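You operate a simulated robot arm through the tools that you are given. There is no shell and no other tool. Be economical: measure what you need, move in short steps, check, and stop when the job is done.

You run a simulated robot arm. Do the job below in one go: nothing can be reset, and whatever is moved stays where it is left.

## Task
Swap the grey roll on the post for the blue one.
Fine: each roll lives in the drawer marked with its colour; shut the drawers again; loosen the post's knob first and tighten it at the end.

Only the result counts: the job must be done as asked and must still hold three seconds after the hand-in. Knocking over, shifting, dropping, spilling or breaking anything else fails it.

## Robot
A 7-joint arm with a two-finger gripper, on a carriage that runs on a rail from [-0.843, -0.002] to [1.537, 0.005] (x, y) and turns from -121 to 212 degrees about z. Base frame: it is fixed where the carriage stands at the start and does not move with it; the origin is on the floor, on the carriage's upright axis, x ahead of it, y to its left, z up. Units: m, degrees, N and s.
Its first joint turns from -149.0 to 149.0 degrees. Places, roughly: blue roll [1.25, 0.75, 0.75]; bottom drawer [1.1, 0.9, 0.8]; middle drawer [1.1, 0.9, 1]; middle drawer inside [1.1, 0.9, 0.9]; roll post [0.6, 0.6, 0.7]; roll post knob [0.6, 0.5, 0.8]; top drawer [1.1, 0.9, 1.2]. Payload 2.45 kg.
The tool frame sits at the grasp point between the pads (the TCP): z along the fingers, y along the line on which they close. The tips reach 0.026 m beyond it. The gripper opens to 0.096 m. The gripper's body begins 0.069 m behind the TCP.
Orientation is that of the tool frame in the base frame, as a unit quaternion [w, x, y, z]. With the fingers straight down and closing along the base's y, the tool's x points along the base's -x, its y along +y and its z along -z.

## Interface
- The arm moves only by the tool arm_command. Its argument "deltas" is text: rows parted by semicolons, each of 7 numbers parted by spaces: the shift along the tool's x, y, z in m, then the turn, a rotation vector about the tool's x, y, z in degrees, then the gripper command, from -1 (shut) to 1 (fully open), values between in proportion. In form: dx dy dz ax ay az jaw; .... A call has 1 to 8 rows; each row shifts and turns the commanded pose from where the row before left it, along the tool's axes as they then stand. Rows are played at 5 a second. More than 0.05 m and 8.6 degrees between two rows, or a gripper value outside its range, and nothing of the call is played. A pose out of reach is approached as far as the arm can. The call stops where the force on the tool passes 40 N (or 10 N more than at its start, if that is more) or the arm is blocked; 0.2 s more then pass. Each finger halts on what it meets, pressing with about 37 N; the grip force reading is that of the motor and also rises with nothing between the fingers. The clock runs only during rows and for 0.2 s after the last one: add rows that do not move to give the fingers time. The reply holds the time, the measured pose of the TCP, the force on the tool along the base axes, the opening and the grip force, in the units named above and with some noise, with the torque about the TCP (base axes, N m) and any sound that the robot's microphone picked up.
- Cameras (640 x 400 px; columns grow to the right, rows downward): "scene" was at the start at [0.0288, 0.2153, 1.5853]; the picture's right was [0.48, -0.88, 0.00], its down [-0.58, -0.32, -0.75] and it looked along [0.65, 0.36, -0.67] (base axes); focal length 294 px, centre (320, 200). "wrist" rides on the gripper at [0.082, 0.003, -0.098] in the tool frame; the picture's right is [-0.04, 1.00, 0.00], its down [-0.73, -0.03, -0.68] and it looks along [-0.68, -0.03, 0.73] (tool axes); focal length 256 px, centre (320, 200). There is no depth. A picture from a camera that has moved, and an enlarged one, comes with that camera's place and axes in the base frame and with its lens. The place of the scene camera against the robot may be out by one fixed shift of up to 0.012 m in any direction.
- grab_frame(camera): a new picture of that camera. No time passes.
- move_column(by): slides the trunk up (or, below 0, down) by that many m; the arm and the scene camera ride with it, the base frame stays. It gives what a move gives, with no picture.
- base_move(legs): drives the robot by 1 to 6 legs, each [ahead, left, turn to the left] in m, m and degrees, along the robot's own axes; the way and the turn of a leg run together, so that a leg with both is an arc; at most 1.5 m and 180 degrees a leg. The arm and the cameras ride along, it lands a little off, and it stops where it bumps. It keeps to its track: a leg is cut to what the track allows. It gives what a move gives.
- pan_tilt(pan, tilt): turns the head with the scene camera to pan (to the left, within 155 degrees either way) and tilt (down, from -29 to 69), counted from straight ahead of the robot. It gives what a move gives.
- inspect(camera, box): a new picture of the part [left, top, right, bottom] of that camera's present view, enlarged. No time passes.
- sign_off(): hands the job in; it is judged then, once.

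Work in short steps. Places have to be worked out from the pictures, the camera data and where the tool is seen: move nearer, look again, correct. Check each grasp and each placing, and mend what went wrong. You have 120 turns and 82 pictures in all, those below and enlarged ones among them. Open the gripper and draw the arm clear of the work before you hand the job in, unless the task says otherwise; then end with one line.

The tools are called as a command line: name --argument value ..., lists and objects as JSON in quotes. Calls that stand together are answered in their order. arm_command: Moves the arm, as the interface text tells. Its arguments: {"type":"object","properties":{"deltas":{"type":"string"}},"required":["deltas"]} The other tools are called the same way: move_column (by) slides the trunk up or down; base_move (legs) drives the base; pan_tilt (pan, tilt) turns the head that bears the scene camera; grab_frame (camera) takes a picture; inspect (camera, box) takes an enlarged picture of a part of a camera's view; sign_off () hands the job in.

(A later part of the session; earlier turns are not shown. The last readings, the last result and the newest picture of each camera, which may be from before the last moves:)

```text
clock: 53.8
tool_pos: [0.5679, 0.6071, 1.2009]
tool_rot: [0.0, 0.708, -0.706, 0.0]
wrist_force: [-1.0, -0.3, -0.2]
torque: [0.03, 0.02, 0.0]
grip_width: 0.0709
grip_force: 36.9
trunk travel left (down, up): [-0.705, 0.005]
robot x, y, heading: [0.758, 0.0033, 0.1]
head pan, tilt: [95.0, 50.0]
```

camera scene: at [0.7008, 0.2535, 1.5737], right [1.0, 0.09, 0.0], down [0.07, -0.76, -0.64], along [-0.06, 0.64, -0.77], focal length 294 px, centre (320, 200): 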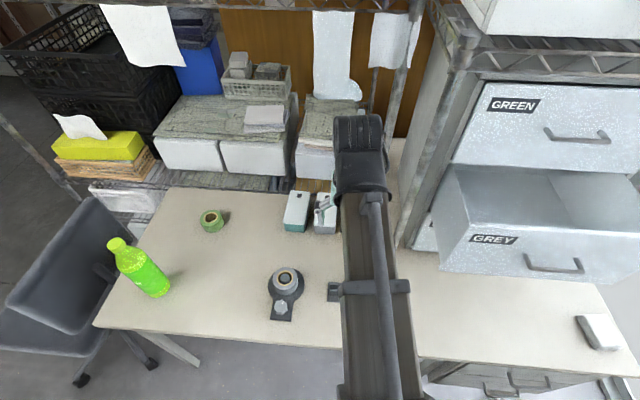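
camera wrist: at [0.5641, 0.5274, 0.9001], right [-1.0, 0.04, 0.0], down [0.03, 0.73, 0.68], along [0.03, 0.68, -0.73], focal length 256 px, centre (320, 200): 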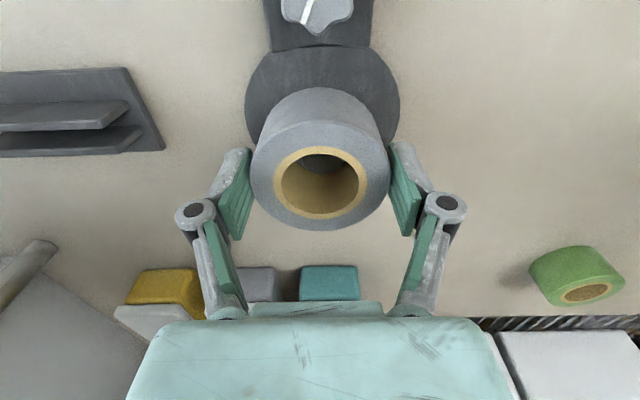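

At z 1.20 with the roll held. I translate +x in front of the cabinet.

arm_command --deltas "0.002 -0.045 0 0 0 0 -1;0.002 -0.045 0 0 0 0 -1;0.002 -0.045 0 0 0 0 -1;0 -0.045 0 0 0 0 -1;0 -0.045 0 0 0 0 -1;0 -0.045 0 0 0 0 -1;0 -0.045 0 0 0 0 -1;0 -0.045 0 0 0 0 -1"

arm_command --deltas "0 -0.045 0 0 0 0 -1;0 -0.045 0 0 0 0 -1;0 -0.045 0 0 0 0 -1;0 -0.045 0 0 0 0 -1;0 -0.045 0 0 0 0 -1;0 -0.045 0 0 0 0 -1;0 -0.045 0 0 0 0 -1;0 0 0 0 0 0 -1"

pan_tilt --pan 65 --tilt 45

grab_frame --camera "scene"

grab_frame --camera "wrist"

```text
clock: 55.5
tool_pos: [0.928, 0.6031, 1.204]
tool_rot: [-0.001, 0.709, -0.705, 0.0]
wrist_force: [-0.3, 0.5, -0.9]
torque: [0.02, 0.02, 0.01]
grip_width: 0.0709
grip_force: 37.0
trunk travel left (down, up): [-0.705, 0.005]
robot x, y, heading: [0.7568, 0.0051, 0.4]
head pan, tilt: [95.0, 50.0]
```

```text
clock: 57.4
tool_pos: [1.2432, 0.6049, 1.2034]
tool_rot: [-0.001, 0.709, -0.705, -0.001]
wrist_force: [0.4, 0.0, -1.5]
torque: [-0.02, 0.0, -0.01]
grip_width: 0.0712
grip_force: 37.0
trunk travel left (down, up): [-0.705, 0.005]
robot x, y, heading: [0.7553, 0.0044, 0.3]
head pan, tilt: [95.0, 50.0]
```

```text
clock: 58.3
tool_pos: [1.241, 0.6049, 1.2042]
tool_rot: [-0.001, 0.708, -0.706, 0.0]
wrist_force: [0.6, 1.3, -1.3]
torque: [-0.01, 0.01, -0.01]
grip_width: 0.071
grip_force: 36.8
trunk travel left (down, up): [-0.705, 0.005]
robot x, y, heading: [0.7536, 0.0043, 0.6]
head pan, tilt: [65.0, 45.0]
```

```text
48 pictures are left
camera scene: at [0.7418, 0.2508, 1.7105], right [0.91, -0.42, 0.0], down [-0.3, -0.64, -0.71], along [0.3, 0.64, -0.71], focal length 294 px, centre (320, 200)
```

scene: 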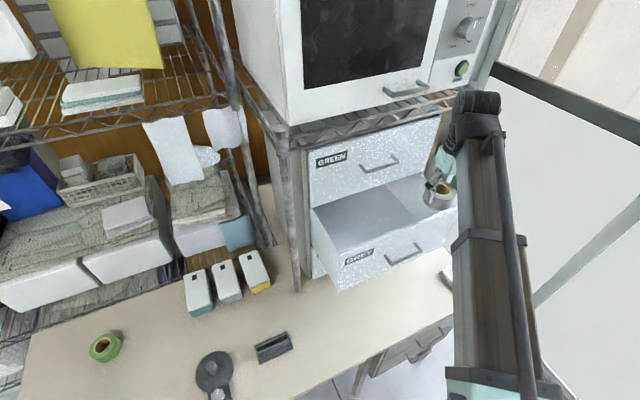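

```text
47 pictures are left
camera wrist: at [1.2385, 0.5234, 1.3016], right [-1.0, 0.04, 0.0], down [0.03, 0.73, 0.68], along [0.03, 0.68, -0.73], focal length 256 px, centre (320, 200)
```

wrist: 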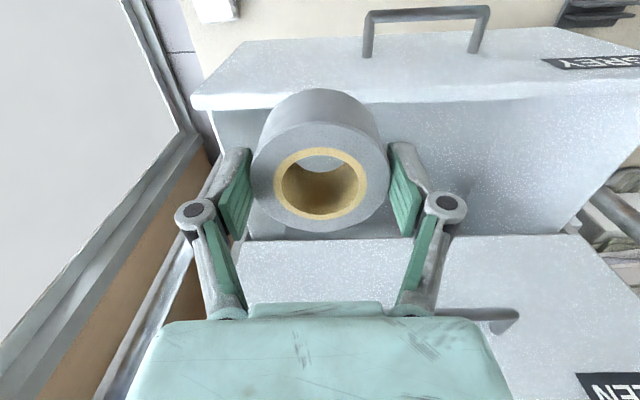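

I see the drawer gap clearly: front panel at y≈0.60 (top z 1.12), right wall x≈1.31. I rotate the tool +90° so that the camera won't hit the front panel.

arm_command --deltas "0 0 0 0 0 8.2 -1;0 0 0 0 0 8.2 -1;0 0 0 0 0 8.2 -1;0 0 0 0 0 8.2 -1;0 0 0 0 0 8.2 -1;0 0 0 0 0 8.2 -1;0 0 0 0 0 8.2 -1;0 0 0 0 0 8.2 -1"

arm_command --deltas "0 0 0 0 0 8.2 -1;0 0 0 0 0 8.2 -1;0 0 0 0 0 8 -1;-0.01 0.04 0 0 0 0 -1;0 0.04 0 0 0 0 -1;0 0 0 0 0 0 -1"

grab_frame --camera "wrist"

inspect --camera "scene" --box '[290, 80, 530, 300]'

```text
clock: 60.1
tool_pos: [1.2421, 0.6047, 1.2027]
tool_rot: [0.001, -0.213, 0.977, 0.001]
wrist_force: [0.1, -0.2, -0.2]
torque: [-0.02, 0.01, 0.04]
grip_width: 0.0712
grip_force: 37.4
trunk travel left (down, up): [-0.705, 0.005]
robot x, y, heading: [0.7535, -0.0, 0.2]
head pan, tilt: [65.0, 45.0]
```

```text
clock: 61.5
tool_pos: [1.2504, 0.6862, 1.2028]
tool_rot: [0.001, -0.001, 1.0, 0.001]
wrist_force: [-1.0, 1.3, -0.6]
torque: [0.0, 0.0, 0.0]
grip_width: 0.071
grip_force: 36.7
trunk travel left (down, up): [-0.705, 0.005]
robot x, y, heading: [0.7505, 0.002, 0.3]
head pan, tilt: [65.0, 45.0]
```

```text
46 pictures are left
camera wrist: at [1.1689, 0.6889, 1.3007], right [0.04, 1.0, 0.0], down [0.73, -0.03, 0.68], along [0.68, -0.02, -0.73], focal length 256 px, centre (320, 200)
```

wrist: 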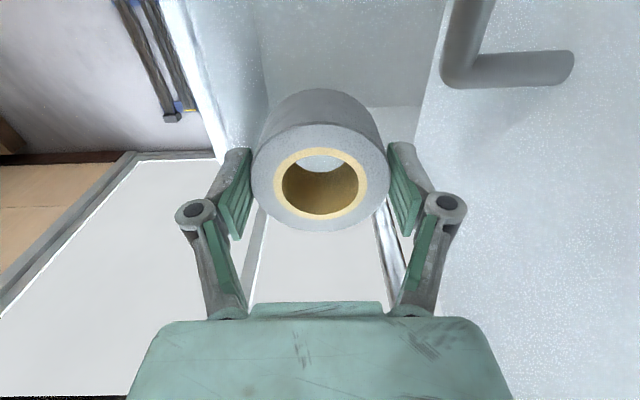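

```text
1.82 times, centred on (410, 190) of scene
camera zoom: at [0.7418, 0.2508, 1.7106], right [0.91, -0.42, 0.0], down [-0.3, -0.64, -0.71], along [0.3, 0.64, -0.71], focal length 535 px, centre (156, 218)
```

zoom: 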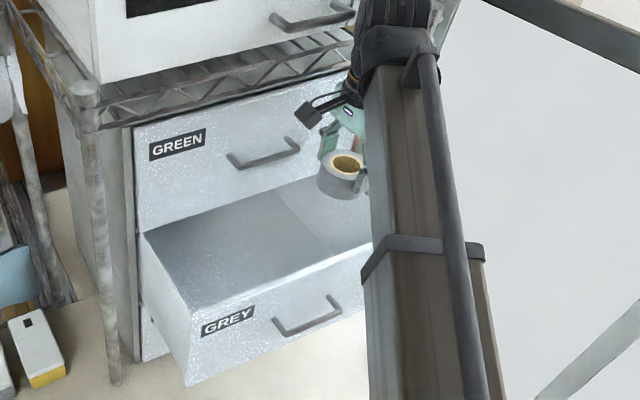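

Clearances look fine. I descend in steps to about z 1.04, watching force.

arm_command --deltas "0 0 0.03 0 0 0 -1;0 0 0.03 0 0 0 -1;0 0 0.03 0 0 0 -1;0 0 0.03 0 0 0 -1;0 0 0.03 0 0 0 -1;0 0 0.01 0 0 0 -1;0 0 0 0 0 0 -1"

grab_frame --camera "wrist"

inspect --camera "scene" --box '[350, 80, 510, 240]'

```text
clock: 63.1
tool_pos: [1.2518, 0.6859, 1.043]
tool_rot: [0.0, -0.002, 1.0, 0.002]
wrist_force: [0.0, -0.3, -1.1]
torque: [0.01, -0.01, 0.03]
grip_width: 0.0711
grip_force: 36.5
trunk travel left (down, up): [-0.705, 0.005]
robot x, y, heading: [0.7548, 0.0007, 0.0]
head pan, tilt: [65.0, 45.0]
```

```text
44 pictures are left
camera wrist: at [1.1699, 0.6886, 1.1409], right [0.04, 1.0, 0.0], down [0.73, -0.03, 0.68], along [0.68, -0.02, -0.73], focal length 256 px, centre (320, 200)
```

wrist: 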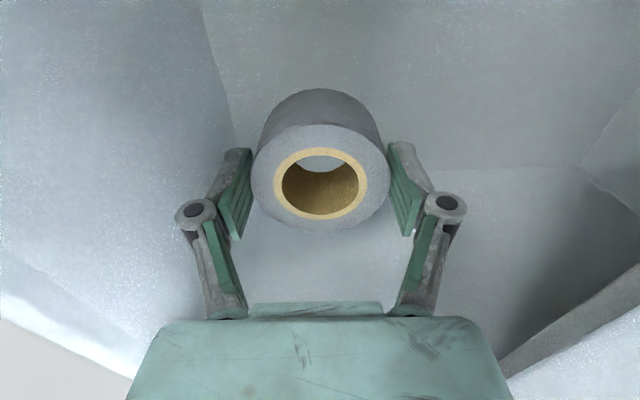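

```text
2.50 times, centred on (430, 160) of scene
camera zoom: at [0.7419, 0.2507, 1.7105], right [0.91, -0.42, 0.0], down [-0.3, -0.64, -0.71], along [0.3, 0.64, -0.71], focal length 736 px, centre (45, 300)
```

zoom: 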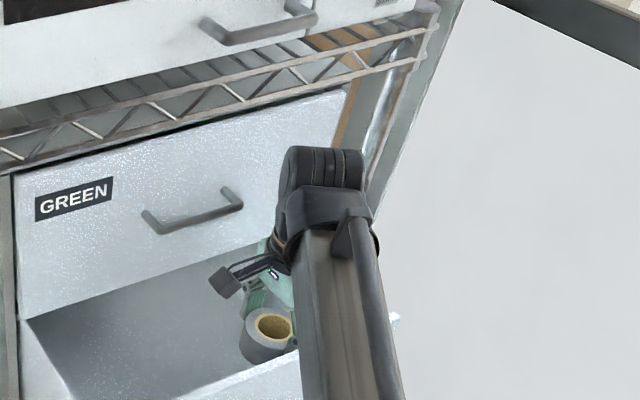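

Interior is clear. I keep lowering in small steps to feel for the floor.

arm_command --deltas "0 0 0.015 0 0 0 -1;0 0 0.01 0 0 0 -1;0 0 0 0 0 0 -1"

arm_command --deltas "0 0 0.005 0 0 0 -1;0 0 0.005 0 0 0 -1;0 0 0 0 0 0 -1"

grab_frame --camera "wrist"

```text
clock: 63.9
tool_pos: [1.2511, 0.6848, 1.0177]
tool_rot: [0.001, -0.002, 1.0, 0.0]
wrist_force: [-0.2, 0.4, -0.2]
torque: [-0.02, 0.01, 0.02]
grip_width: 0.0712
grip_force: 37.1
trunk travel left (down, up): [-0.705, 0.005]
robot x, y, heading: [0.7568, 0.0052, 0.5]
head pan, tilt: [65.0, 45.0]
```

```text
clock: 64.7
tool_pos: [1.2514, 0.6863, 1.0082]
tool_rot: [0.001, -0.002, 1.0, 0.001]
wrist_force: [1.2, -0.3, -1.7]
torque: [-0.01, 0.01, -0.04]
grip_width: 0.0711
grip_force: 37.3
trunk travel left (down, up): [-0.705, 0.005]
robot x, y, heading: [0.7559, 0.0042, 0.6]
head pan, tilt: [65.0, 45.0]
```

```text
42 pictures are left
camera wrist: at [1.1698, 0.6888, 1.1063], right [0.04, 1.0, 0.0], down [0.73, -0.03, 0.68], along [0.68, -0.02, -0.73], focal length 256 px, centre (320, 200)
```

wrist: 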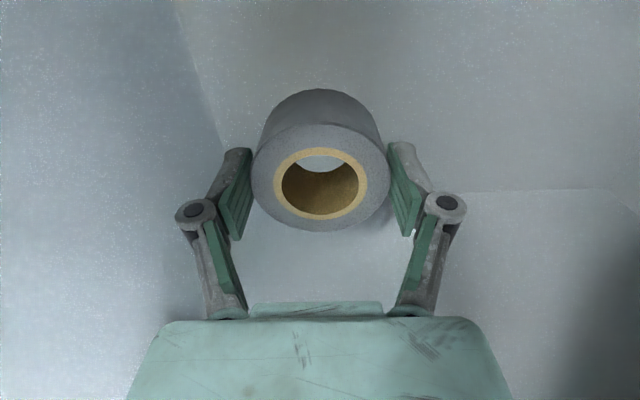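

Estimate: roll bottom is ~3 cm below TCP, floor ~0.935, so contact expected near TCP 0.965. I lower in fine steps.

arm_command --deltas "0 0 0.01 0 0 0 -1;0 0 0.01 0 0 0 -1;0 0 0.006 0 0 0 -1;0 0 0 0 0 0 -1"

arm_command --deltas "0 0 0.004 0 0 0 -1;0 0 0.004 0 0 0 -1;0 0 0 0 0 0 -1"

```text
clock: 65.7
tool_pos: [1.2499, 0.6855, 0.9816]
tool_rot: [0.001, -0.001, 1.0, 0.001]
wrist_force: [0.0, 0.1, -1.0]
torque: [-0.03, 0.0, 0.02]
grip_width: 0.071
grip_force: 37.4
trunk travel left (down, up): [-0.705, 0.005]
robot x, y, heading: [0.7514, 0.0004, 0.3]
head pan, tilt: [65.0, 45.0]
```

```text
clock: 66.5
tool_pos: [1.251, 0.6868, 0.9738]
tool_rot: [0.001, -0.002, 1.0, 0.001]
wrist_force: [-0.9, 0.4, -1.1]
torque: [0.01, -0.01, 0.0]
grip_width: 0.0709
grip_force: 36.5
trunk travel left (down, up): [-0.705, 0.005]
robot x, y, heading: [0.7535, -0.0003, 0.4]
head pan, tilt: [65.0, 45.0]
```

arm_command --deltas "0 0 0.004 0 0 0 -1;0 0 0 0 0 0 -1"

arm_command --deltas "0 0 0.004 0 0 0 -1;0 0 0 0 0 0 -1"

grab_frame --camera "wrist"

```text
clock: 67.1
tool_pos: [1.2509, 0.6835, 0.9713]
tool_rot: [0.001, -0.002, 1.0, 0.002]
wrist_force: [0.5, 1.0, 13.8]
torque: [-0.46, -0.13, 0.02]
grip_width: 0.0711
grip_force: 36.9
trunk travel left (down, up): [-0.705, 0.005]
robot x, y, heading: [0.7492, 0.0047, -0.1]
head pan, tilt: [65.0, 45.0]
```

```text
clock: 67.7
tool_pos: [1.2513, 0.6868, 0.9689]
tool_rot: [0.002, -0.002, 1.0, 0.002]
wrist_force: [2.6, 0.9, 27.2]
torque: [-0.01, -0.16, -0.02]
grip_width: 0.0716
grip_force: 37.5
trunk travel left (down, up): [-0.705, 0.005]
robot x, y, heading: [0.7559, 0.0045, 0.5]
head pan, tilt: [65.0, 45.0]
```

```text
41 pictures are left
camera wrist: at [1.169, 0.6873, 1.0668], right [0.04, 1.0, 0.0], down [0.73, -0.03, 0.68], along [0.68, -0.02, -0.73], focal length 256 px, centre (320, 200)
```

wrist: 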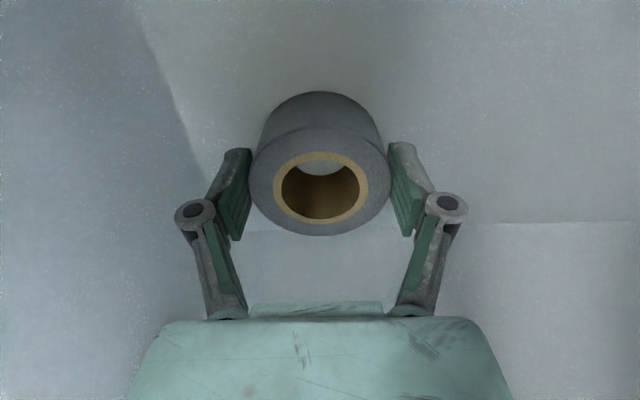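

Floor contact is felt (27 N at z 0.969). I relieve a few mm, open partly and rise.

arm_command --deltas "0 0 -0.006 0 0 0 -1;0 0 0 0 0 0 0.75;0 0 0 0 0 0 0.75;0 0 -0.02 0 0 0 0.75;0 0 -0.03 0 0 0 0.75;0 0 0 0 0 0 0.75"

grab_frame --camera "wrist"

```text
clock: 69.1
tool_pos: [1.2518, 0.6864, 1.0216]
tool_rot: [0.001, -0.002, 1.0, 0.0]
wrist_force: [0.2, -0.8, -0.1]
torque: [0.0, 0.02, 0.0]
grip_width: 0.0842
grip_force: 0.0
trunk travel left (down, up): [-0.705, 0.005]
robot x, y, heading: [0.7536, 0.0002, 0.4]
head pan, tilt: [65.0, 45.0]
```

```text
40 pictures are left
camera wrist: at [1.1701, 0.6882, 1.1205], right [0.04, 1.0, 0.0], down [0.73, -0.03, 0.68], along [0.68, -0.02, -0.73], focal length 256 px, centre (320, 200)
```

wrist: 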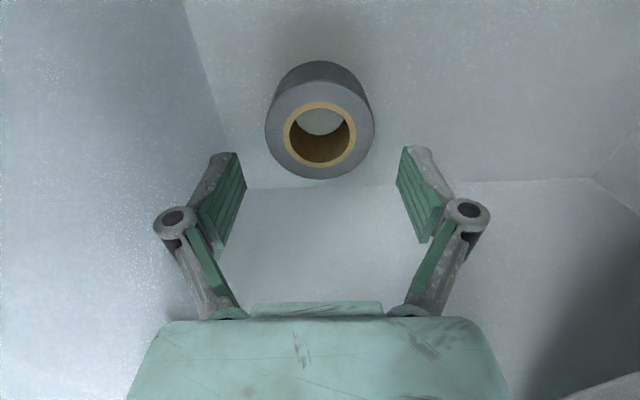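

The grey roll rests flat in the GREY drawer. I rise out and back away in front of the cabinet.

arm_command --deltas "0 0 -0.045 0 0 0 0.75;0 0 -0.045 0 0 0 0.75;0 0 -0.045 0 0 0 0.75;0 0 -0.045 0 0 0 0.75;0 0 -0.02 0 0 0 0.75;0 -0.04 0 0 0 0 0.75;0 -0.04 0 0 0 0 0.75;0 -0.04 0 0 0 0 0.75"

base_move --legs '[[-0.14, 0, 0]]'

arm_command --deltas "0 -0.03 0 -8.2 0 0 0.3;0 0 0 -8.2 0 0 0.3;0 0 0 -8.2 0 0 0.3;0 0 0 -8.2 0 0 0.3;0 0 0 -8.2 0 0 0.3;0 0 0 -8.2 0 0 0.3;0 0 0 -8.2 0 0 0.3;0 0 0 -8.2 0 0 0.3"

```text
clock: 70.9
tool_pos: [1.2517, 0.5647, 1.2211]
tool_rot: [0.001, -0.003, 1.0, 0.001]
wrist_force: [0.9, 0.0, 0.3]
torque: [-0.01, -0.01, 0.01]
grip_width: 0.084
grip_force: 0.0
trunk travel left (down, up): [-0.705, 0.005]
robot x, y, heading: [0.7544, 0.0021, 0.3]
head pan, tilt: [65.0, 45.0]
```

```text
clock: 72.2
tool_pos: [1.1133, 0.5648, 1.2218]
tool_rot: [0.002, -0.002, 1.0, 0.001]
wrist_force: [-0.1, 0.4, 0.2]
torque: [0.01, -0.01, 0.01]
grip_width: 0.084
grip_force: 0.0
trunk travel left (down, up): [-0.705, 0.005]
robot x, y, heading: [0.6141, 0.0031, 0.6]
head pan, tilt: [65.0, 45.0]
```

```text
clock: 74.0
tool_pos: [1.1136, 0.5347, 1.2218]
tool_rot: [0.0, -0.003, 0.839, 0.544]
wrist_force: [-0.3, -0.9, -0.3]
torque: [0.02, 0.07, 0.01]
grip_width: 0.0621
grip_force: 0.0
trunk travel left (down, up): [-0.705, 0.005]
robot x, y, heading: [0.6168, 0.0043, 0.4]
head pan, tilt: [65.0, 45.0]
```

I finish the tilt and back off to y≈0.49, then lower by trunk/arm to handle height.

arm_command --deltas "0 0 0 -8.2 0 0 0.3;0 0 0 -8.2 0 0 0.3;0 0 0 -7.8 0 0 0.3;-0.03 0 -0.03 0 0 0 0.3;0 0 -0.02 0 0 0 0.3;0 0 0 0 0 0 0.3"

move_column --by -0.13

grab_frame --camera "wrist"

```text
clock: 75.4
tool_pos: [1.1439, 0.4855, 1.2218]
tool_rot: [-0.001, -0.002, 0.708, 0.706]
wrist_force: [0.3, 0.5, 0.1]
torque: [0.0, -0.02, 0.0]
grip_width: 0.0625
grip_force: 0.1
trunk travel left (down, up): [-0.705, 0.005]
robot x, y, heading: [0.617, 0.0023, 0.4]
head pan, tilt: [65.0, 45.0]
```

```text
clock: 77.0
tool_pos: [1.1441, 0.4847, 1.0924]
tool_rot: [-0.001, -0.002, 0.708, 0.706]
wrist_force: [-0.4, 0.1, -0.8]
torque: [-0.02, 0.0, 0.02]
grip_width: 0.0626
grip_force: 0.0
trunk travel left (down, up): [-0.575, 0.135]
robot x, y, heading: [0.6128, 0.0019, 0.3]
head pan, tilt: [65.0, 45.0]
```

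```text
39 pictures are left
camera wrist: at [1.0633, 0.3867, 1.095], right [0.04, 0.0, 1.0], down [0.74, -0.68, -0.03], along [0.67, 0.74, -0.03], focal length 256 px, centre (320, 200)
```

wrist: 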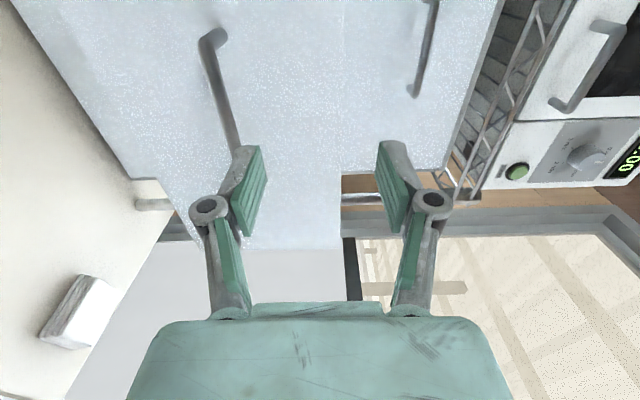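

Handle confirmed at y≈0.56, z≈1.027. I lower, advance and grip it.

arm_command --deltas "0 -0.035 0 0 0 0 0.3;0 -0.031 0 0 0 0 0.3;0 0 0.03 0 0 0 0.3;0 0 0.034 0 0 0 0.3;0 0 0 0 0 0 0.3;0 0 0 0 0 0 -1;0 0 0 0 0 0 -1;0 0 0 0 0 0 -1"

grab_frame --camera "wrist"

```text
clock: 78.8
tool_pos: [1.1453, 0.5472, 1.0254]
tool_rot: [-0.001, -0.002, 0.708, 0.706]
wrist_force: [1.6, 0.7, 9.3]
torque: [0.06, 0.1, 0.08]
grip_width: 0.0091
grip_force: 36.9
trunk travel left (down, up): [-0.575, 0.135]
robot x, y, heading: [0.6129, 0.0001, 0.2]
head pan, tilt: [65.0, 45.0]
```

```text
38 pictures are left
camera wrist: at [1.0638, 0.45, 1.0288], right [0.04, 0.0, 1.0], down [0.74, -0.68, -0.03], along [0.67, 0.74, -0.03], focal length 256 px, centre (320, 200)
```

wrist: 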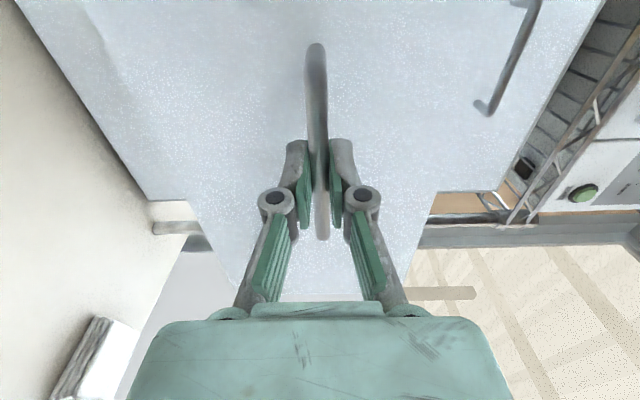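

Gripped. I push the drawer in gently.

arm_command --deltas "0 0 0.01 0 0 0 -1;0 0 0.018 0 0 0 -1;0 0 0.02 0 0 0 -1;0 0 0.02 0 0 0 -1;0 0 0.02 0 0 0 -1;0 0 0.02 0 0 0 -1;0 0 0.02 0 0 0 -1;0 0 0.02 0 0 0 -1"

arm_command --deltas "0 0 0.012 0 0 0 -1;0 0 0.008 0 0 0 -1;0 0 0.006 0 0 0 -1;0 0 0.004 0 0 0 -1;0 0 0.004 0 0 0 -1;0 0 0 0 0 0 -1"

grab_frame --camera "scene"

```text
clock: 80.6
tool_pos: [1.1442, 0.6962, 1.0259]
tool_rot: [-0.001, -0.001, 0.707, 0.708]
wrist_force: [9.8, -0.1, 9.8]
torque: [0.1, 0.02, -0.39]
grip_width: 0.009
grip_force: 36.9
trunk travel left (down, up): [-0.575, 0.135]
robot x, y, heading: [0.6131, 0.0033, 0.3]
head pan, tilt: [65.0, 45.0]
```

```text
clock: 82.0
tool_pos: [1.1411, 0.7294, 1.0256]
tool_rot: [-0.001, -0.003, 0.707, 0.707]
wrist_force: [2.0, -30.1, -4.6]
torque: [0.0, 0.09, -0.02]
grip_width: 0.0088
grip_force: 36.4
trunk travel left (down, up): [-0.575, 0.135]
robot x, y, heading: [0.6151, 0.0028, 0.4]
head pan, tilt: [65.0, 45.0]
```

```text
37 pictures are left
camera scene: at [0.6037, 0.2471, 1.581], right [0.91, -0.42, 0.0], down [-0.3, -0.64, -0.71], along [0.3, 0.64, -0.71], focal length 294 px, centre (320, 200)
```

scene: 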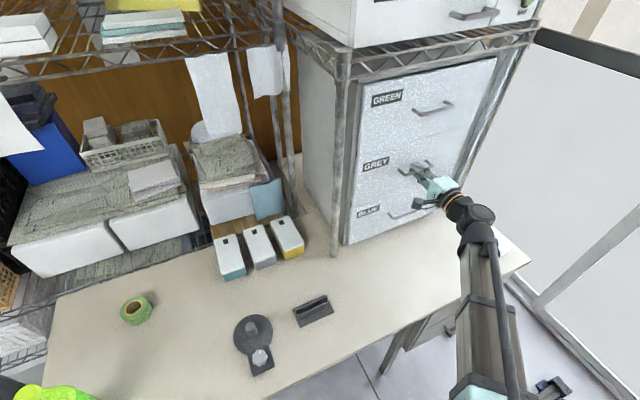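

Closed firmly (30 N stop). I release, back off 10 cm and lower to the bottom handle height.

arm_command --deltas "0 0 -0.004 0 0 0 0.3;0 0 0 0 0 0 0.3;0 0 -0.03 0 0 0 0.3;0 0 -0.04 0 0 0 0.3;0 0 -0.04 0 0 0 0.6;0 -0.045 0 0 0 0 0.6;0 -0.045 0 0 0 0 0.6;0 0 0 0 0 0 0.6"

arm_command --deltas "0 -0.045 0 0 0 0 0.6;0 -0.05 0 0 0 0 0.6;0 0 0 0 0 0 0.6"

grab_frame --camera "wrist"

```text
clock: 83.8
tool_pos: [1.1433, 0.617, 0.9349]
tool_rot: [-0.001, -0.004, 0.707, 0.707]
wrist_force: [0.2, -0.2, -0.1]
torque: [0.04, 0.0, -0.01]
grip_width: 0.0771
grip_force: 0.0
trunk travel left (down, up): [-0.575, 0.135]
robot x, y, heading: [0.6135, 0.0024, 0.1]
head pan, tilt: [65.0, 45.0]
```

```text
clock: 84.6
tool_pos: [1.143, 0.6155, 0.8426]
tool_rot: [-0.001, -0.003, 0.708, 0.706]
wrist_force: [0.3, 0.1, 0.3]
torque: [0.04, 0.0, -0.02]
grip_width: 0.0766
grip_force: 0.0
trunk travel left (down, up): [-0.575, 0.135]
robot x, y, heading: [0.6161, 0.0014, -0.0]
head pan, tilt: [65.0, 45.0]
```

```text
36 pictures are left
camera wrist: at [1.0631, 0.5173, 0.8442], right [0.04, 0.0, 1.0], down [0.74, -0.68, -0.03], along [0.67, 0.74, -0.03], focal length 256 px, centre (320, 200)
```

wrist: 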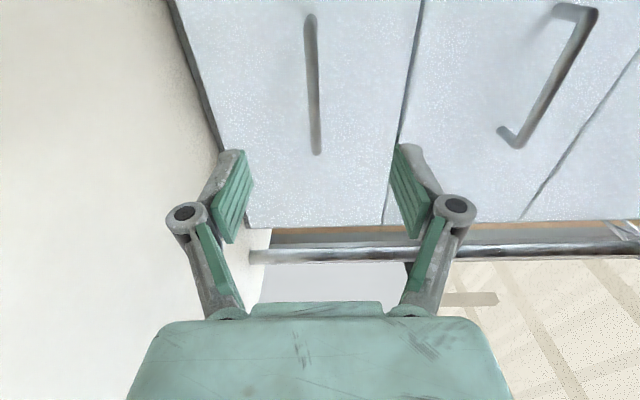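

Bottom bar at z≈0.836. I lower 6 mm, advance and grip.

arm_command --deltas "0 -0.006 0.035 0 0 0 0.5;0 0 0.035 0 0 0 0.4;0 0 0.036 0 0 0 0.3;0 0 0 0 0 0 0.3;0 0 0 0 0 0 -1;0 0 0 0 0 0 -1;0 0 0 0 0 0 -1"

grab_frame --camera "wrist"

```text
clock: 86.2
tool_pos: [1.1431, 0.7221, 0.8364]
tool_rot: [-0.001, -0.002, 0.707, 0.708]
wrist_force: [0.7, 1.1, 7.0]
torque: [0.13, 0.07, -0.05]
grip_width: 0.0088
grip_force: 36.5
trunk travel left (down, up): [-0.575, 0.135]
robot x, y, heading: [0.6119, 0.0047, 0.3]
head pan, tilt: [65.0, 45.0]
```

```text
35 pictures are left
camera wrist: at [1.0612, 0.6232, 0.8388], right [0.04, 0.0, 1.0], down [0.74, -0.68, -0.03], along [0.67, 0.74, -0.03], focal length 256 px, centre (320, 200)
```

wrist: 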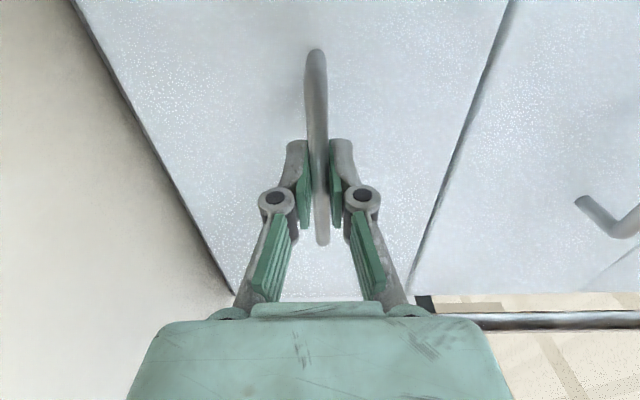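

Gripped (8.8 mm). I pull the bottom drawer out smoothly.

arm_command --deltas "0 0 -0.012 0 0 0 -1;0 0 -0.02 0 0 0 -1;0 0 -0.023 0 0 0 -1;0 0 -0.023 0 0 0 -1;0 0 -0.023 0 0 0 -1;0 0 -0.023 0 0 0 -1;0 0 -0.023 0 0 0 -1;0 0 -0.023 0 0 0 -1"

arm_command --deltas "0 0 -0.02 0 0 0 -1;0 0 -0.015 0 0 0 -1;0 0 -0.01 0 0 0 -1;0 0 0 0 0 0 -1"

grab_frame --camera "scene"

```text
clock: 88.0
tool_pos: [1.1429, 0.5514, 0.8356]
tool_rot: [-0.002, -0.003, 0.707, 0.707]
wrist_force: [-8.3, -1.5, 11.6]
torque: [0.08, 0.11, -0.28]
grip_width: 0.0088
grip_force: 36.2
trunk travel left (down, up): [-0.575, 0.135]
robot x, y, heading: [0.6165, 0.0015, 0.1]
head pan, tilt: [65.0, 45.0]
```

```text
clock: 89.0
tool_pos: [1.1432, 0.5072, 0.8366]
tool_rot: [-0.001, -0.004, 0.707, 0.707]
wrist_force: [-12.6, -0.6, 15.9]
torque: [0.1, 0.16, 0.24]
grip_width: 0.0088
grip_force: 37.0
trunk travel left (down, up): [-0.575, 0.135]
robot x, y, heading: [0.6182, -0.0019, 0.6]
head pan, tilt: [65.0, 45.0]
```

```text
34 pictures are left
camera scene: at [0.6009, 0.2491, 1.5808], right [0.91, -0.42, 0.0], down [-0.29, -0.64, -0.71], along [0.3, 0.64, -0.71], focal length 294 px, centre (320, 200)
```

scene: 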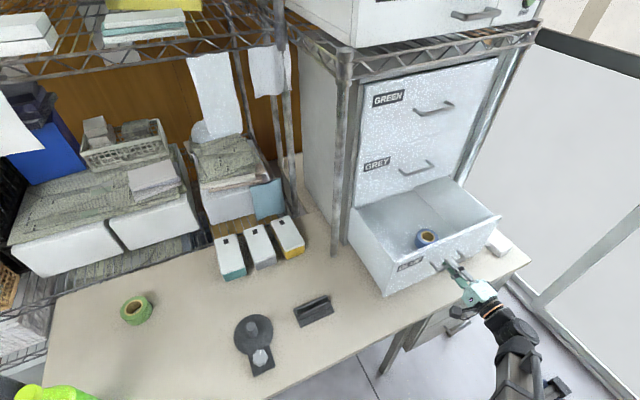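

The drawer is open 21 cm and the blue roll is visible. I release, back off, and rise.

arm_command --deltas "0 0 0.003 0 0 0 0.3;0 0 0 0 0 0 0.3;0 0 -0.02 0 0 0 0.3;0 0 -0.02 0 0 0 0.3;0 0 0 0 0 0 0.3;0 0.04 0 0 0 0 0.3;0 0.04 0 0 0 0 0.3;0 0.04 0 0 0 0 0.3"

inspect --camera "scene" --box '[330, 150, 530, 310]'

grab_frame --camera "wrist"

```text
clock: 90.8
tool_pos: [1.1432, 0.4705, 0.9541]
tool_rot: [-0.002, -0.002, 0.707, 0.707]
wrist_force: [-0.1, 1.1, 0.3]
torque: [0.0, 0.0, -0.02]
grip_width: 0.0623
grip_force: 0.0
trunk travel left (down, up): [-0.575, 0.135]
robot x, y, heading: [0.6133, -0.0006, 0.3]
head pan, tilt: [65.0, 45.0]
```

```text
2.50 times, centred on (430, 230) of scene
camera zoom: at [0.6032, 0.2502, 1.5805], right [0.91, -0.42, 0.0], down [-0.3, -0.64, -0.71], along [0.3, 0.64, -0.71], focal length 736 px, centre (45, 125)
```

zoom: 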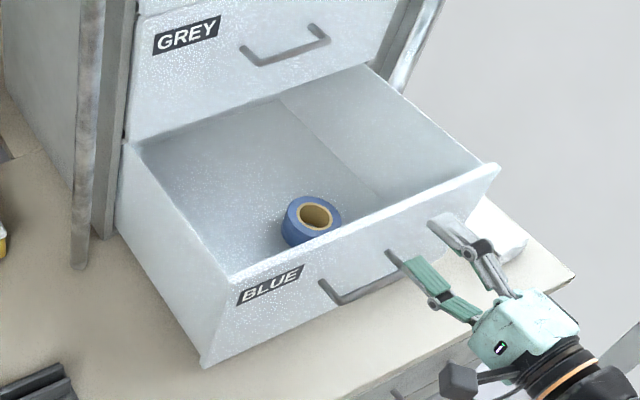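

```text
32 pictures are left
camera wrist: at [1.0631, 0.3723, 0.9573], right [0.04, 0.0, 1.0], down [0.74, -0.68, -0.03], along [0.67, 0.74, -0.03], focal length 256 px, centre (320, 200)
```

wrist: 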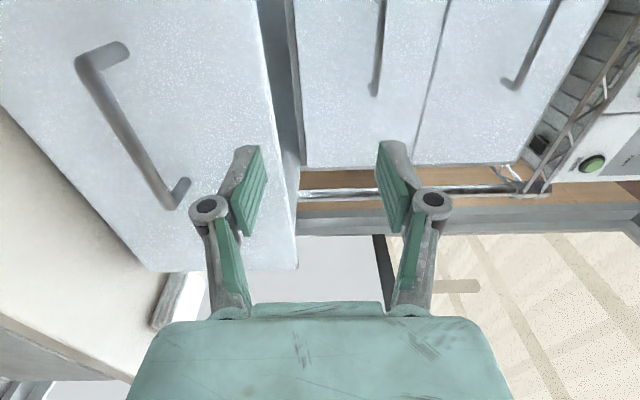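

Blue roll at about (1.197, 0.656), top z≈0.79. I rise and tilt the tool down again.

arm_command --deltas "0 0.045 0 0 0 0 0.6;0 0.045 0 0 0 0 1;0 0.045 0 0 0 0 1;0 0 0 8.2 0 0 1;0 0 0 8.2 0 0 1;0 0 0 8.2 0 0 1;0 0 0 8.2 0 0 1;0 0 0 8.2 0 0 1"

arm_command --deltas "0 0 0 8.2 0 0 1;0 0 0 8.2 0 0 1;0 0 0 8.2 0 0 1;0 0 0 8.2 0 0 1;0 0 0 8.2 0 0 1;0 0 0 8.2 0 0 1;-0.04 0 0 0 0 0 1;0 0 0 0 0 0 1"

arm_command --deltas "-0.014 0.04 0 0 0 0 1;0 0.04 0 0 0 0 1;0 0.04 0 0 0 0 1;0 0.04 0 0 0 0 1;0 0.025 0 0 0 0 1;0 0 0 0 0 0 1"

grab_frame --camera "wrist"

```text
clock: 92.6
tool_pos: [1.1443, 0.471, 1.0901]
tool_rot: [0.0, -0.002, 0.911, 0.413]
wrist_force: [-0.4, 0.0, -0.6]
torque: [0.03, -0.01, 0.02]
grip_width: 0.0959
grip_force: 0.1
trunk travel left (down, up): [-0.575, 0.135]
robot x, y, heading: [0.6168, 0.0006, 0.3]
head pan, tilt: [65.0, 45.0]
```

```text
clock: 94.4
tool_pos: [1.1847, 0.4715, 1.0888]
tool_rot: [0.001, -0.003, 1.0, -0.003]
wrist_force: [0.1, -0.4, -1.0]
torque: [-0.01, 0.01, -0.02]
grip_width: 0.0961
grip_force: 0.1
trunk travel left (down, up): [-0.575, 0.135]
robot x, y, heading: [0.6125, -0.0027, 0.5]
head pan, tilt: [65.0, 45.0]
```

```text
clock: 95.8
tool_pos: [1.1984, 0.6575, 1.089]
tool_rot: [0.001, -0.002, 1.0, -0.002]
wrist_force: [-0.1, -0.1, -1.3]
torque: [0.01, 0.03, 0.02]
grip_width: 0.0958
grip_force: 0.0
trunk travel left (down, up): [-0.575, 0.135]
robot x, y, heading: [0.6175, 0.001, 0.4]
head pan, tilt: [65.0, 45.0]
```

```text
31 pictures are left
camera wrist: at [1.1155, 0.6607, 1.1867], right [0.04, 1.0, 0.0], down [0.73, -0.02, 0.68], along [0.68, -0.03, -0.73], focal length 256 px, centre (320, 200)
```

wrist: 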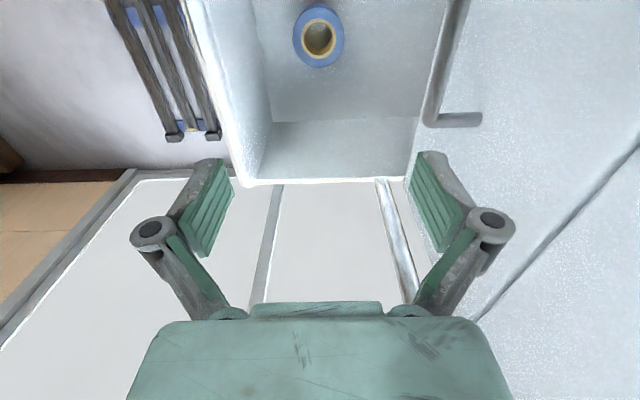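

Roll confirmed at (1.191, 0.652). I descend to z≈0.85 and check.

arm_command --deltas "0.0075 -0.005 0.04 0 0 0 1;0 0 0.045 0 0 0 1;0 0 0.045 0 0 0 1;0 0 0.045 0 0 0 1;0 0 0.04 0 0 0 1;0 0 0.024 0 0 0 1;0 0 0 0 0 0 1"

grab_frame --camera "wrist"

```text
clock: 97.4
tool_pos: [1.1899, 0.651, 0.8493]
tool_rot: [0.0, -0.003, 1.0, -0.002]
wrist_force: [0.3, -0.9, -0.4]
torque: [0.05, -0.02, 0.01]
grip_width: 0.096
grip_force: 0.1
trunk travel left (down, up): [-0.575, 0.135]
robot x, y, heading: [0.615, 0.0026, 0.4]
head pan, tilt: [65.0, 45.0]
```

```text
30 pictures are left
camera wrist: at [1.1086, 0.6539, 0.9475], right [0.03, 1.0, 0.0], down [0.73, -0.02, 0.68], along [0.68, -0.03, -0.73], focal length 256 px, centre (320, 200)
```

wrist: 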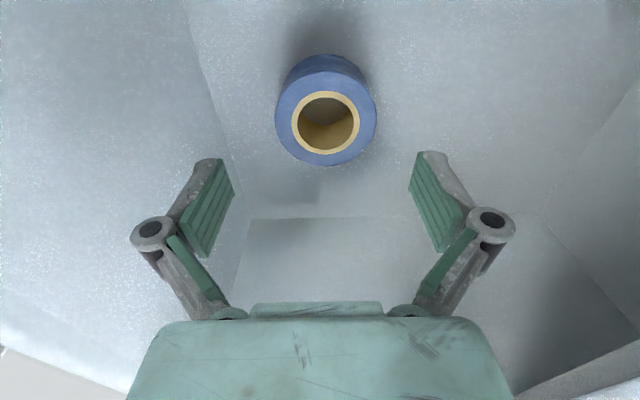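

Aligned within 3 mm. I lower to z≈0.786 and grip.

arm_command --deltas "0.001 0.003 0.03 0 0 0 1;0 0 0.025 0 0 0 1;0 0 0.008 0 0 0 1;0 0 0 0 0 0 1;0 0 0 0 0 0 0;0 0 0 0 0 0 -1;0 0 0 0 0 0 -1"

grab_frame --camera "wrist"

```text
clock: 99.0
tool_pos: [1.1893, 0.653, 0.7876]
tool_rot: [0.001, -0.003, 1.0, -0.002]
wrist_force: [0.1, 0.4, 3.5]
torque: [0.15, -0.04, -0.03]
grip_width: 0.071
grip_force: 36.5
trunk travel left (down, up): [-0.575, 0.135]
robot x, y, heading: [0.6151, 0.0027, 0.5]
head pan, tilt: [65.0, 45.0]
```

```text
29 pictures are left
camera wrist: at [1.1078, 0.6566, 0.8853], right [0.03, 1.0, 0.0], down [0.73, -0.02, 0.68], along [0.68, -0.03, -0.73], focal length 256 px, centre (320, 200)
```

wrist: 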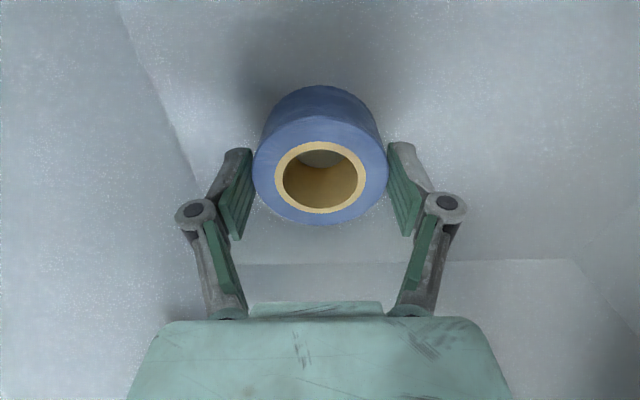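

Blue roll gripped (71 mm). I lift it out to z≈1.05 and carry it toward the post.

arm_command --deltas "0 0 -0.02 0 0 0 -1;0 0 -0.04 0 0 0 -1;0 0 -0.045 0 0 0 -1;0 0 -0.045 0 0 0 -1;0 0 -0.045 0 0 0 -1;0 0 -0.045 0 0 0 -1;0 0 -0.02 0 0 0 -1;0 -0.045 0 0 0 0 -1"

arm_command --deltas "0.045 0 0 0 0 0 -1;0.045 0 0 0 0 0 -1;0.045 0 0 0 0 0 -1;0.045 0 0 0 0 0 -1;0.045 0 0 0 0 0 -1;0.045 0 0 0 0 0 -1;0.045 0 0 0 0 0 -1;0.045 0 0 0 0 0 -1"

arm_command --deltas "0.045 0 0 0 0 0 -1;0.045 0 0 0 0 0 -1;0.045 0 0 0 0 0 -1;0.045 0 0 0 0 0 -1;0.045 0 0 0 0 0 -1;0.033 0 0 0 0 0 -1;0 0 0 0 0 -8.2 -1;0 0 0 0 0 -8.2 -1"

arm_command --deltas "0 0 0 0 0 -8.2 -1;0 0 0 0 0 -8.2 -1;0 0 0 0 0 -8.2 -1;0 0 0 0 0 -8.2 -1;0 0 0 0 0 -8.2 -1;0 0 0 0 0 -8.2 -1;0 0 0 0 0 -8.2 -1;0 0 0 0 0 -8.2 -1"

```text
clock: 100.8
tool_pos: [1.1886, 0.6092, 1.0487]
tool_rot: [0.001, -0.003, 1.0, -0.003]
wrist_force: [0.4, -0.1, -0.7]
torque: [-0.01, -0.04, 0.01]
grip_width: 0.071
grip_force: 37.0
trunk travel left (down, up): [-0.575, 0.135]
robot x, y, heading: [0.6121, -0.0009, 0.3]
head pan, tilt: [65.0, 45.0]
```

```text
clock: 102.6
tool_pos: [0.8292, 0.6068, 1.0463]
tool_rot: [0.001, -0.003, 1.0, -0.003]
wrist_force: [-0.4, -0.7, 0.1]
torque: [0.04, -0.01, -0.02]
grip_width: 0.0712
grip_force: 37.1
trunk travel left (down, up): [-0.575, 0.135]
robot x, y, heading: [0.6146, 0.0007, 0.2]
head pan, tilt: [65.0, 45.0]
```

```text
clock: 104.4
tool_pos: [0.5707, 0.6065, 1.0458]
tool_rot: [0.0, -0.146, 0.989, -0.002]
wrist_force: [-0.3, -0.1, -1.1]
torque: [-0.02, 0.02, 0.0]
grip_width: 0.071
grip_force: 36.8
trunk travel left (down, up): [-0.575, 0.135]
robot x, y, heading: [0.6156, 0.0004, 0.3]
head pan, tilt: [65.0, 45.0]
```

```text
clock: 106.2
tool_pos: [0.5706, 0.6069, 1.0459]
tool_rot: [-0.001, -0.659, 0.752, -0.002]
wrist_force: [0.1, 0.3, -0.5]
torque: [0.0, 0.02, -0.01]
grip_width: 0.0713
grip_force: 36.6
trunk travel left (down, up): [-0.575, 0.135]
robot x, y, heading: [0.6154, -0.0005, 0.1]
head pan, tilt: [65.0, 45.0]
```

I finish the yaw and lower to z≈0.87, above the post top, to check alignment.

arm_command --deltas "0 0 0 0 0 -8 -1;0.0 0.004 0.045 0 0 0 -1;0 0 0.045 0 0 0 -1;0 0 0.045 0 0 0 -1;0 0 0.04 0 0 0 -1;0 0 0 0 0 0 -1"

grab_frame --camera "wrist"

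pan_tilt --pan 95 --tilt 50

grab_frame --camera "scene"

```text
clock: 107.6
tool_pos: [0.5675, 0.6059, 0.8705]
tool_rot: [0.001, 0.709, -0.706, 0.003]
wrist_force: [0.1, 0.1, -1.4]
torque: [0.01, 0.0, 0.02]
grip_width: 0.0713
grip_force: 36.6
trunk travel left (down, up): [-0.575, 0.135]
robot x, y, heading: [0.6143, -0.0004, 0.3]
head pan, tilt: [65.0, 45.0]
```

```text
28 pictures are left
camera wrist: at [0.5637, 0.5242, 0.9689], right [-1.0, 0.03, 0.0], down [0.02, 0.74, 0.68], along [0.02, 0.68, -0.74], focal length 256 px, centre (320, 200)
```

wrist: 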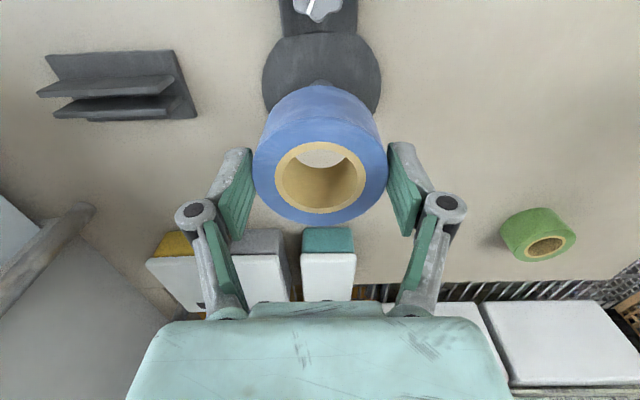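

```text
clock: 108.5
tool_pos: [0.5668, 0.6054, 0.8702]
tool_rot: [0.001, 0.709, -0.705, 0.002]
wrist_force: [0.4, -0.2, -0.4]
torque: [0.01, 0.01, -0.01]
grip_width: 0.071
grip_force: 37.5
trunk travel left (down, up): [-0.575, 0.135]
robot x, y, heading: [0.613, 0.0012, 0.3]
head pan, tilt: [95.0, 50.0]
```

```text
27 pictures are left
camera scene: at [0.5622, 0.2531, 1.5736], right [1.0, 0.09, 0.0], down [0.07, -0.76, -0.64], along [-0.06, 0.64, -0.77], focal length 294 px, centre (320, 200)
```

scene: 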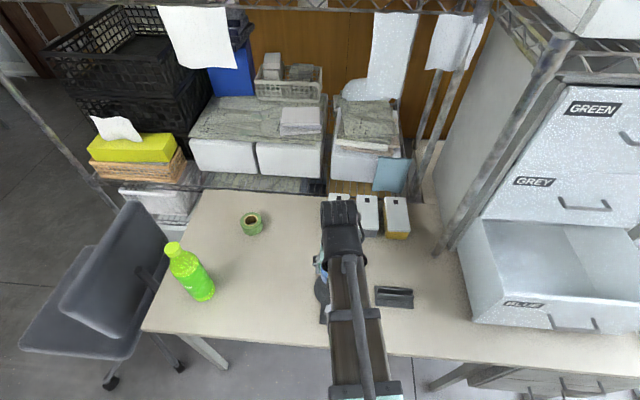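

Blue is gripped ~5 mm higher than grey was, so it should seat at TCP z≈0.778. I adjust +4 mm in y to the position where grey came off, and lower over the post.

arm_command --deltas "-0.004 0 0.02 0 0 0 -1;0 0 0.02 0 0 0 -1;0 0 0.015 0 0 0 -1;0 0 0.01 0 0 0 -1;0 0 0 0 0 0 -1"

grab_frame --camera "wrist"

```text
clock: 109.8
tool_pos: [0.5678, 0.6089, 0.8056]
tool_rot: [0.001, 0.709, -0.705, 0.002]
wrist_force: [-0.3, 0.5, -1.1]
torque: [-0.01, 0.03, -0.03]
grip_width: 0.0711
grip_force: 37.1
trunk travel left (down, up): [-0.575, 0.135]
robot x, y, heading: [0.6138, 0.0021, 0.4]
head pan, tilt: [95.0, 50.0]
```

```text
26 pictures are left
camera wrist: at [0.5645, 0.528, 0.9042], right [-1.0, 0.03, 0.0], down [0.02, 0.74, 0.68], along [0.02, 0.68, -0.74], focal length 256 px, centre (320, 200)
```

wrist: 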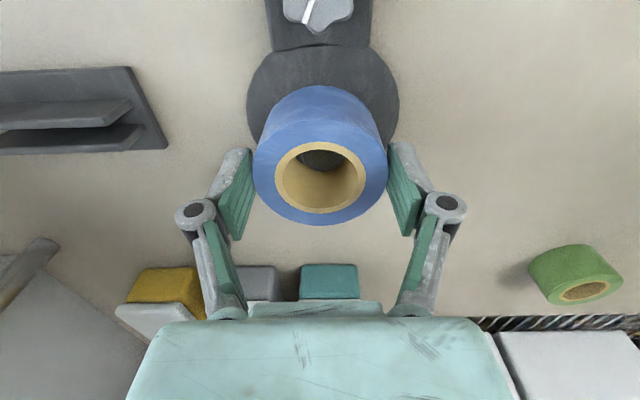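

Post is now visible inside the hole, looks centered. I keep lowering to the flange.

arm_command --deltas "0 0 0.01 0 0 0 -1;0 0 0.008 0 0 0 -1;0 0 0.004 0 0 0 -1;0 0 0 0 0 0 -1"

arm_command --deltas "0 0 0.004 0 0 0 -1;0 0 0 0 0 0 -1"

grab_frame --camera "wrist"

```text
clock: 110.8
tool_pos: [0.5669, 0.6081, 0.7843]
tool_rot: [0.001, 0.708, -0.706, 0.002]
wrist_force: [0.4, -0.2, -1.3]
torque: [0.01, 0.01, 0.0]
grip_width: 0.0713
grip_force: 36.8
trunk travel left (down, up): [-0.575, 0.135]
robot x, y, heading: [0.6155, 0.0023, 0.5]
head pan, tilt: [95.0, 50.0]
```

```text
clock: 111.3
tool_pos: [0.5678, 0.6082, 0.7809]
tool_rot: [0.002, 0.709, -0.706, 0.003]
wrist_force: [0.1, 0.5, -1.0]
torque: [0.0, 0.02, 0.01]
grip_width: 0.0711
grip_force: 36.8
trunk travel left (down, up): [-0.575, 0.135]
robot x, y, heading: [0.6177, 0.0032, 0.4]
head pan, tilt: [95.0, 50.0]
```

```text
25 pictures are left
camera wrist: at [0.5645, 0.5275, 0.8791], right [-1.0, 0.03, 0.0], down [0.02, 0.74, 0.68], along [0.02, 0.68, -0.74], focal length 256 px, centre (320, 200)
```

wrist: 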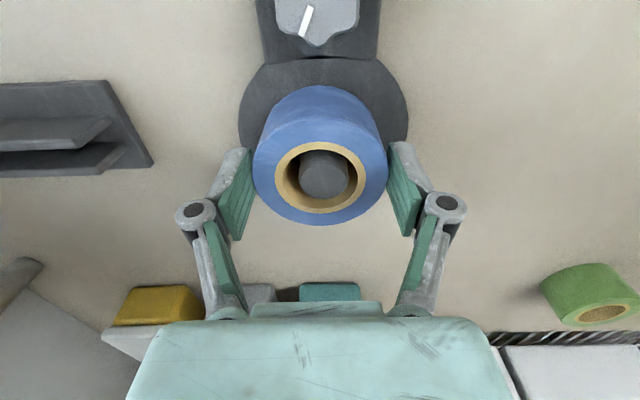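

Post is well inside the core. A few more millimetres until contact.

arm_command --deltas "0 0 0.003 0 0 0 -1;0 0 0 0 0 0 -1"

arm_command --deltas "0 0 0.003 0 0 0 -1;0 0 0 0 0 0 -1"

```text
clock: 112.0
tool_pos: [0.5675, 0.6091, 0.7778]
tool_rot: [0.002, 0.709, -0.705, 0.002]
wrist_force: [-0.4, -0.1, -0.6]
torque: [0.05, -0.04, 0.01]
grip_width: 0.0712
grip_force: 37.0
trunk travel left (down, up): [-0.575, 0.135]
robot x, y, heading: [0.6155, 0.0035, 0.2]
head pan, tilt: [95.0, 50.0]
```

```text
clock: 112.5
tool_pos: [0.5679, 0.6092, 0.7773]
tool_rot: [0.002, 0.709, -0.705, 0.0]
wrist_force: [-2.2, 3.5, 26.7]
torque: [0.19, 0.09, 0.02]
grip_width: 0.0714
grip_force: 37.2
trunk travel left (down, up): [-0.575, 0.135]
robot x, y, heading: [0.6119, 0.0029, 0.2]
head pan, tilt: [95.0, 50.0]
```

Seated (27 N at z 0.777). I relieve, release and rise.

arm_command --deltas "0 0 -0.003 0 0 0 -1;0 0 0 0 0 0 1;0 0 0 0 0 0 1;0 0 -0.03 0 0 0 1;0 0 -0.045 0 0 0 1;0 0 -0.045 0 0 0 1;0 0 -0.045 0 0 0 1;0 0 0 0 0 0 1"

grab_frame --camera "wrist"

```text
clock: 114.3
tool_pos: [0.5671, 0.6098, 0.9409]
tool_rot: [0.002, 0.709, -0.705, 0.003]
wrist_force: [-0.3, -0.1, 0.6]
torque: [0.01, -0.02, 0.0]
grip_width: 0.0959
grip_force: 0.0
trunk travel left (down, up): [-0.575, 0.135]
robot x, y, heading: [0.6157, 0.0036, 0.3]
head pan, tilt: [95.0, 50.0]
```

```text
24 pictures are left
camera wrist: at [0.5646, 0.5284, 1.0393], right [-1.0, 0.03, 0.0], down [0.02, 0.74, 0.68], along [0.02, 0.67, -0.74], focal length 256 px, centre (320, 200)
```

wrist: 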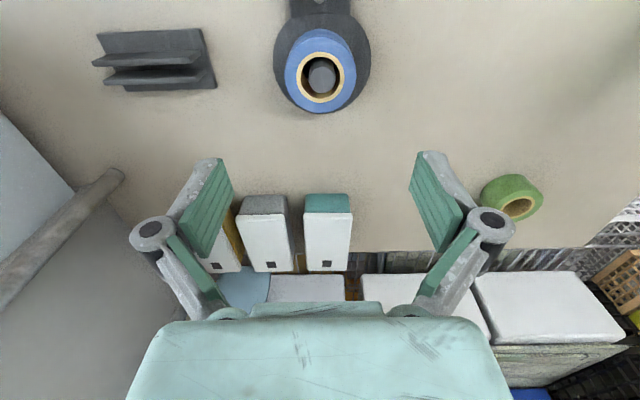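

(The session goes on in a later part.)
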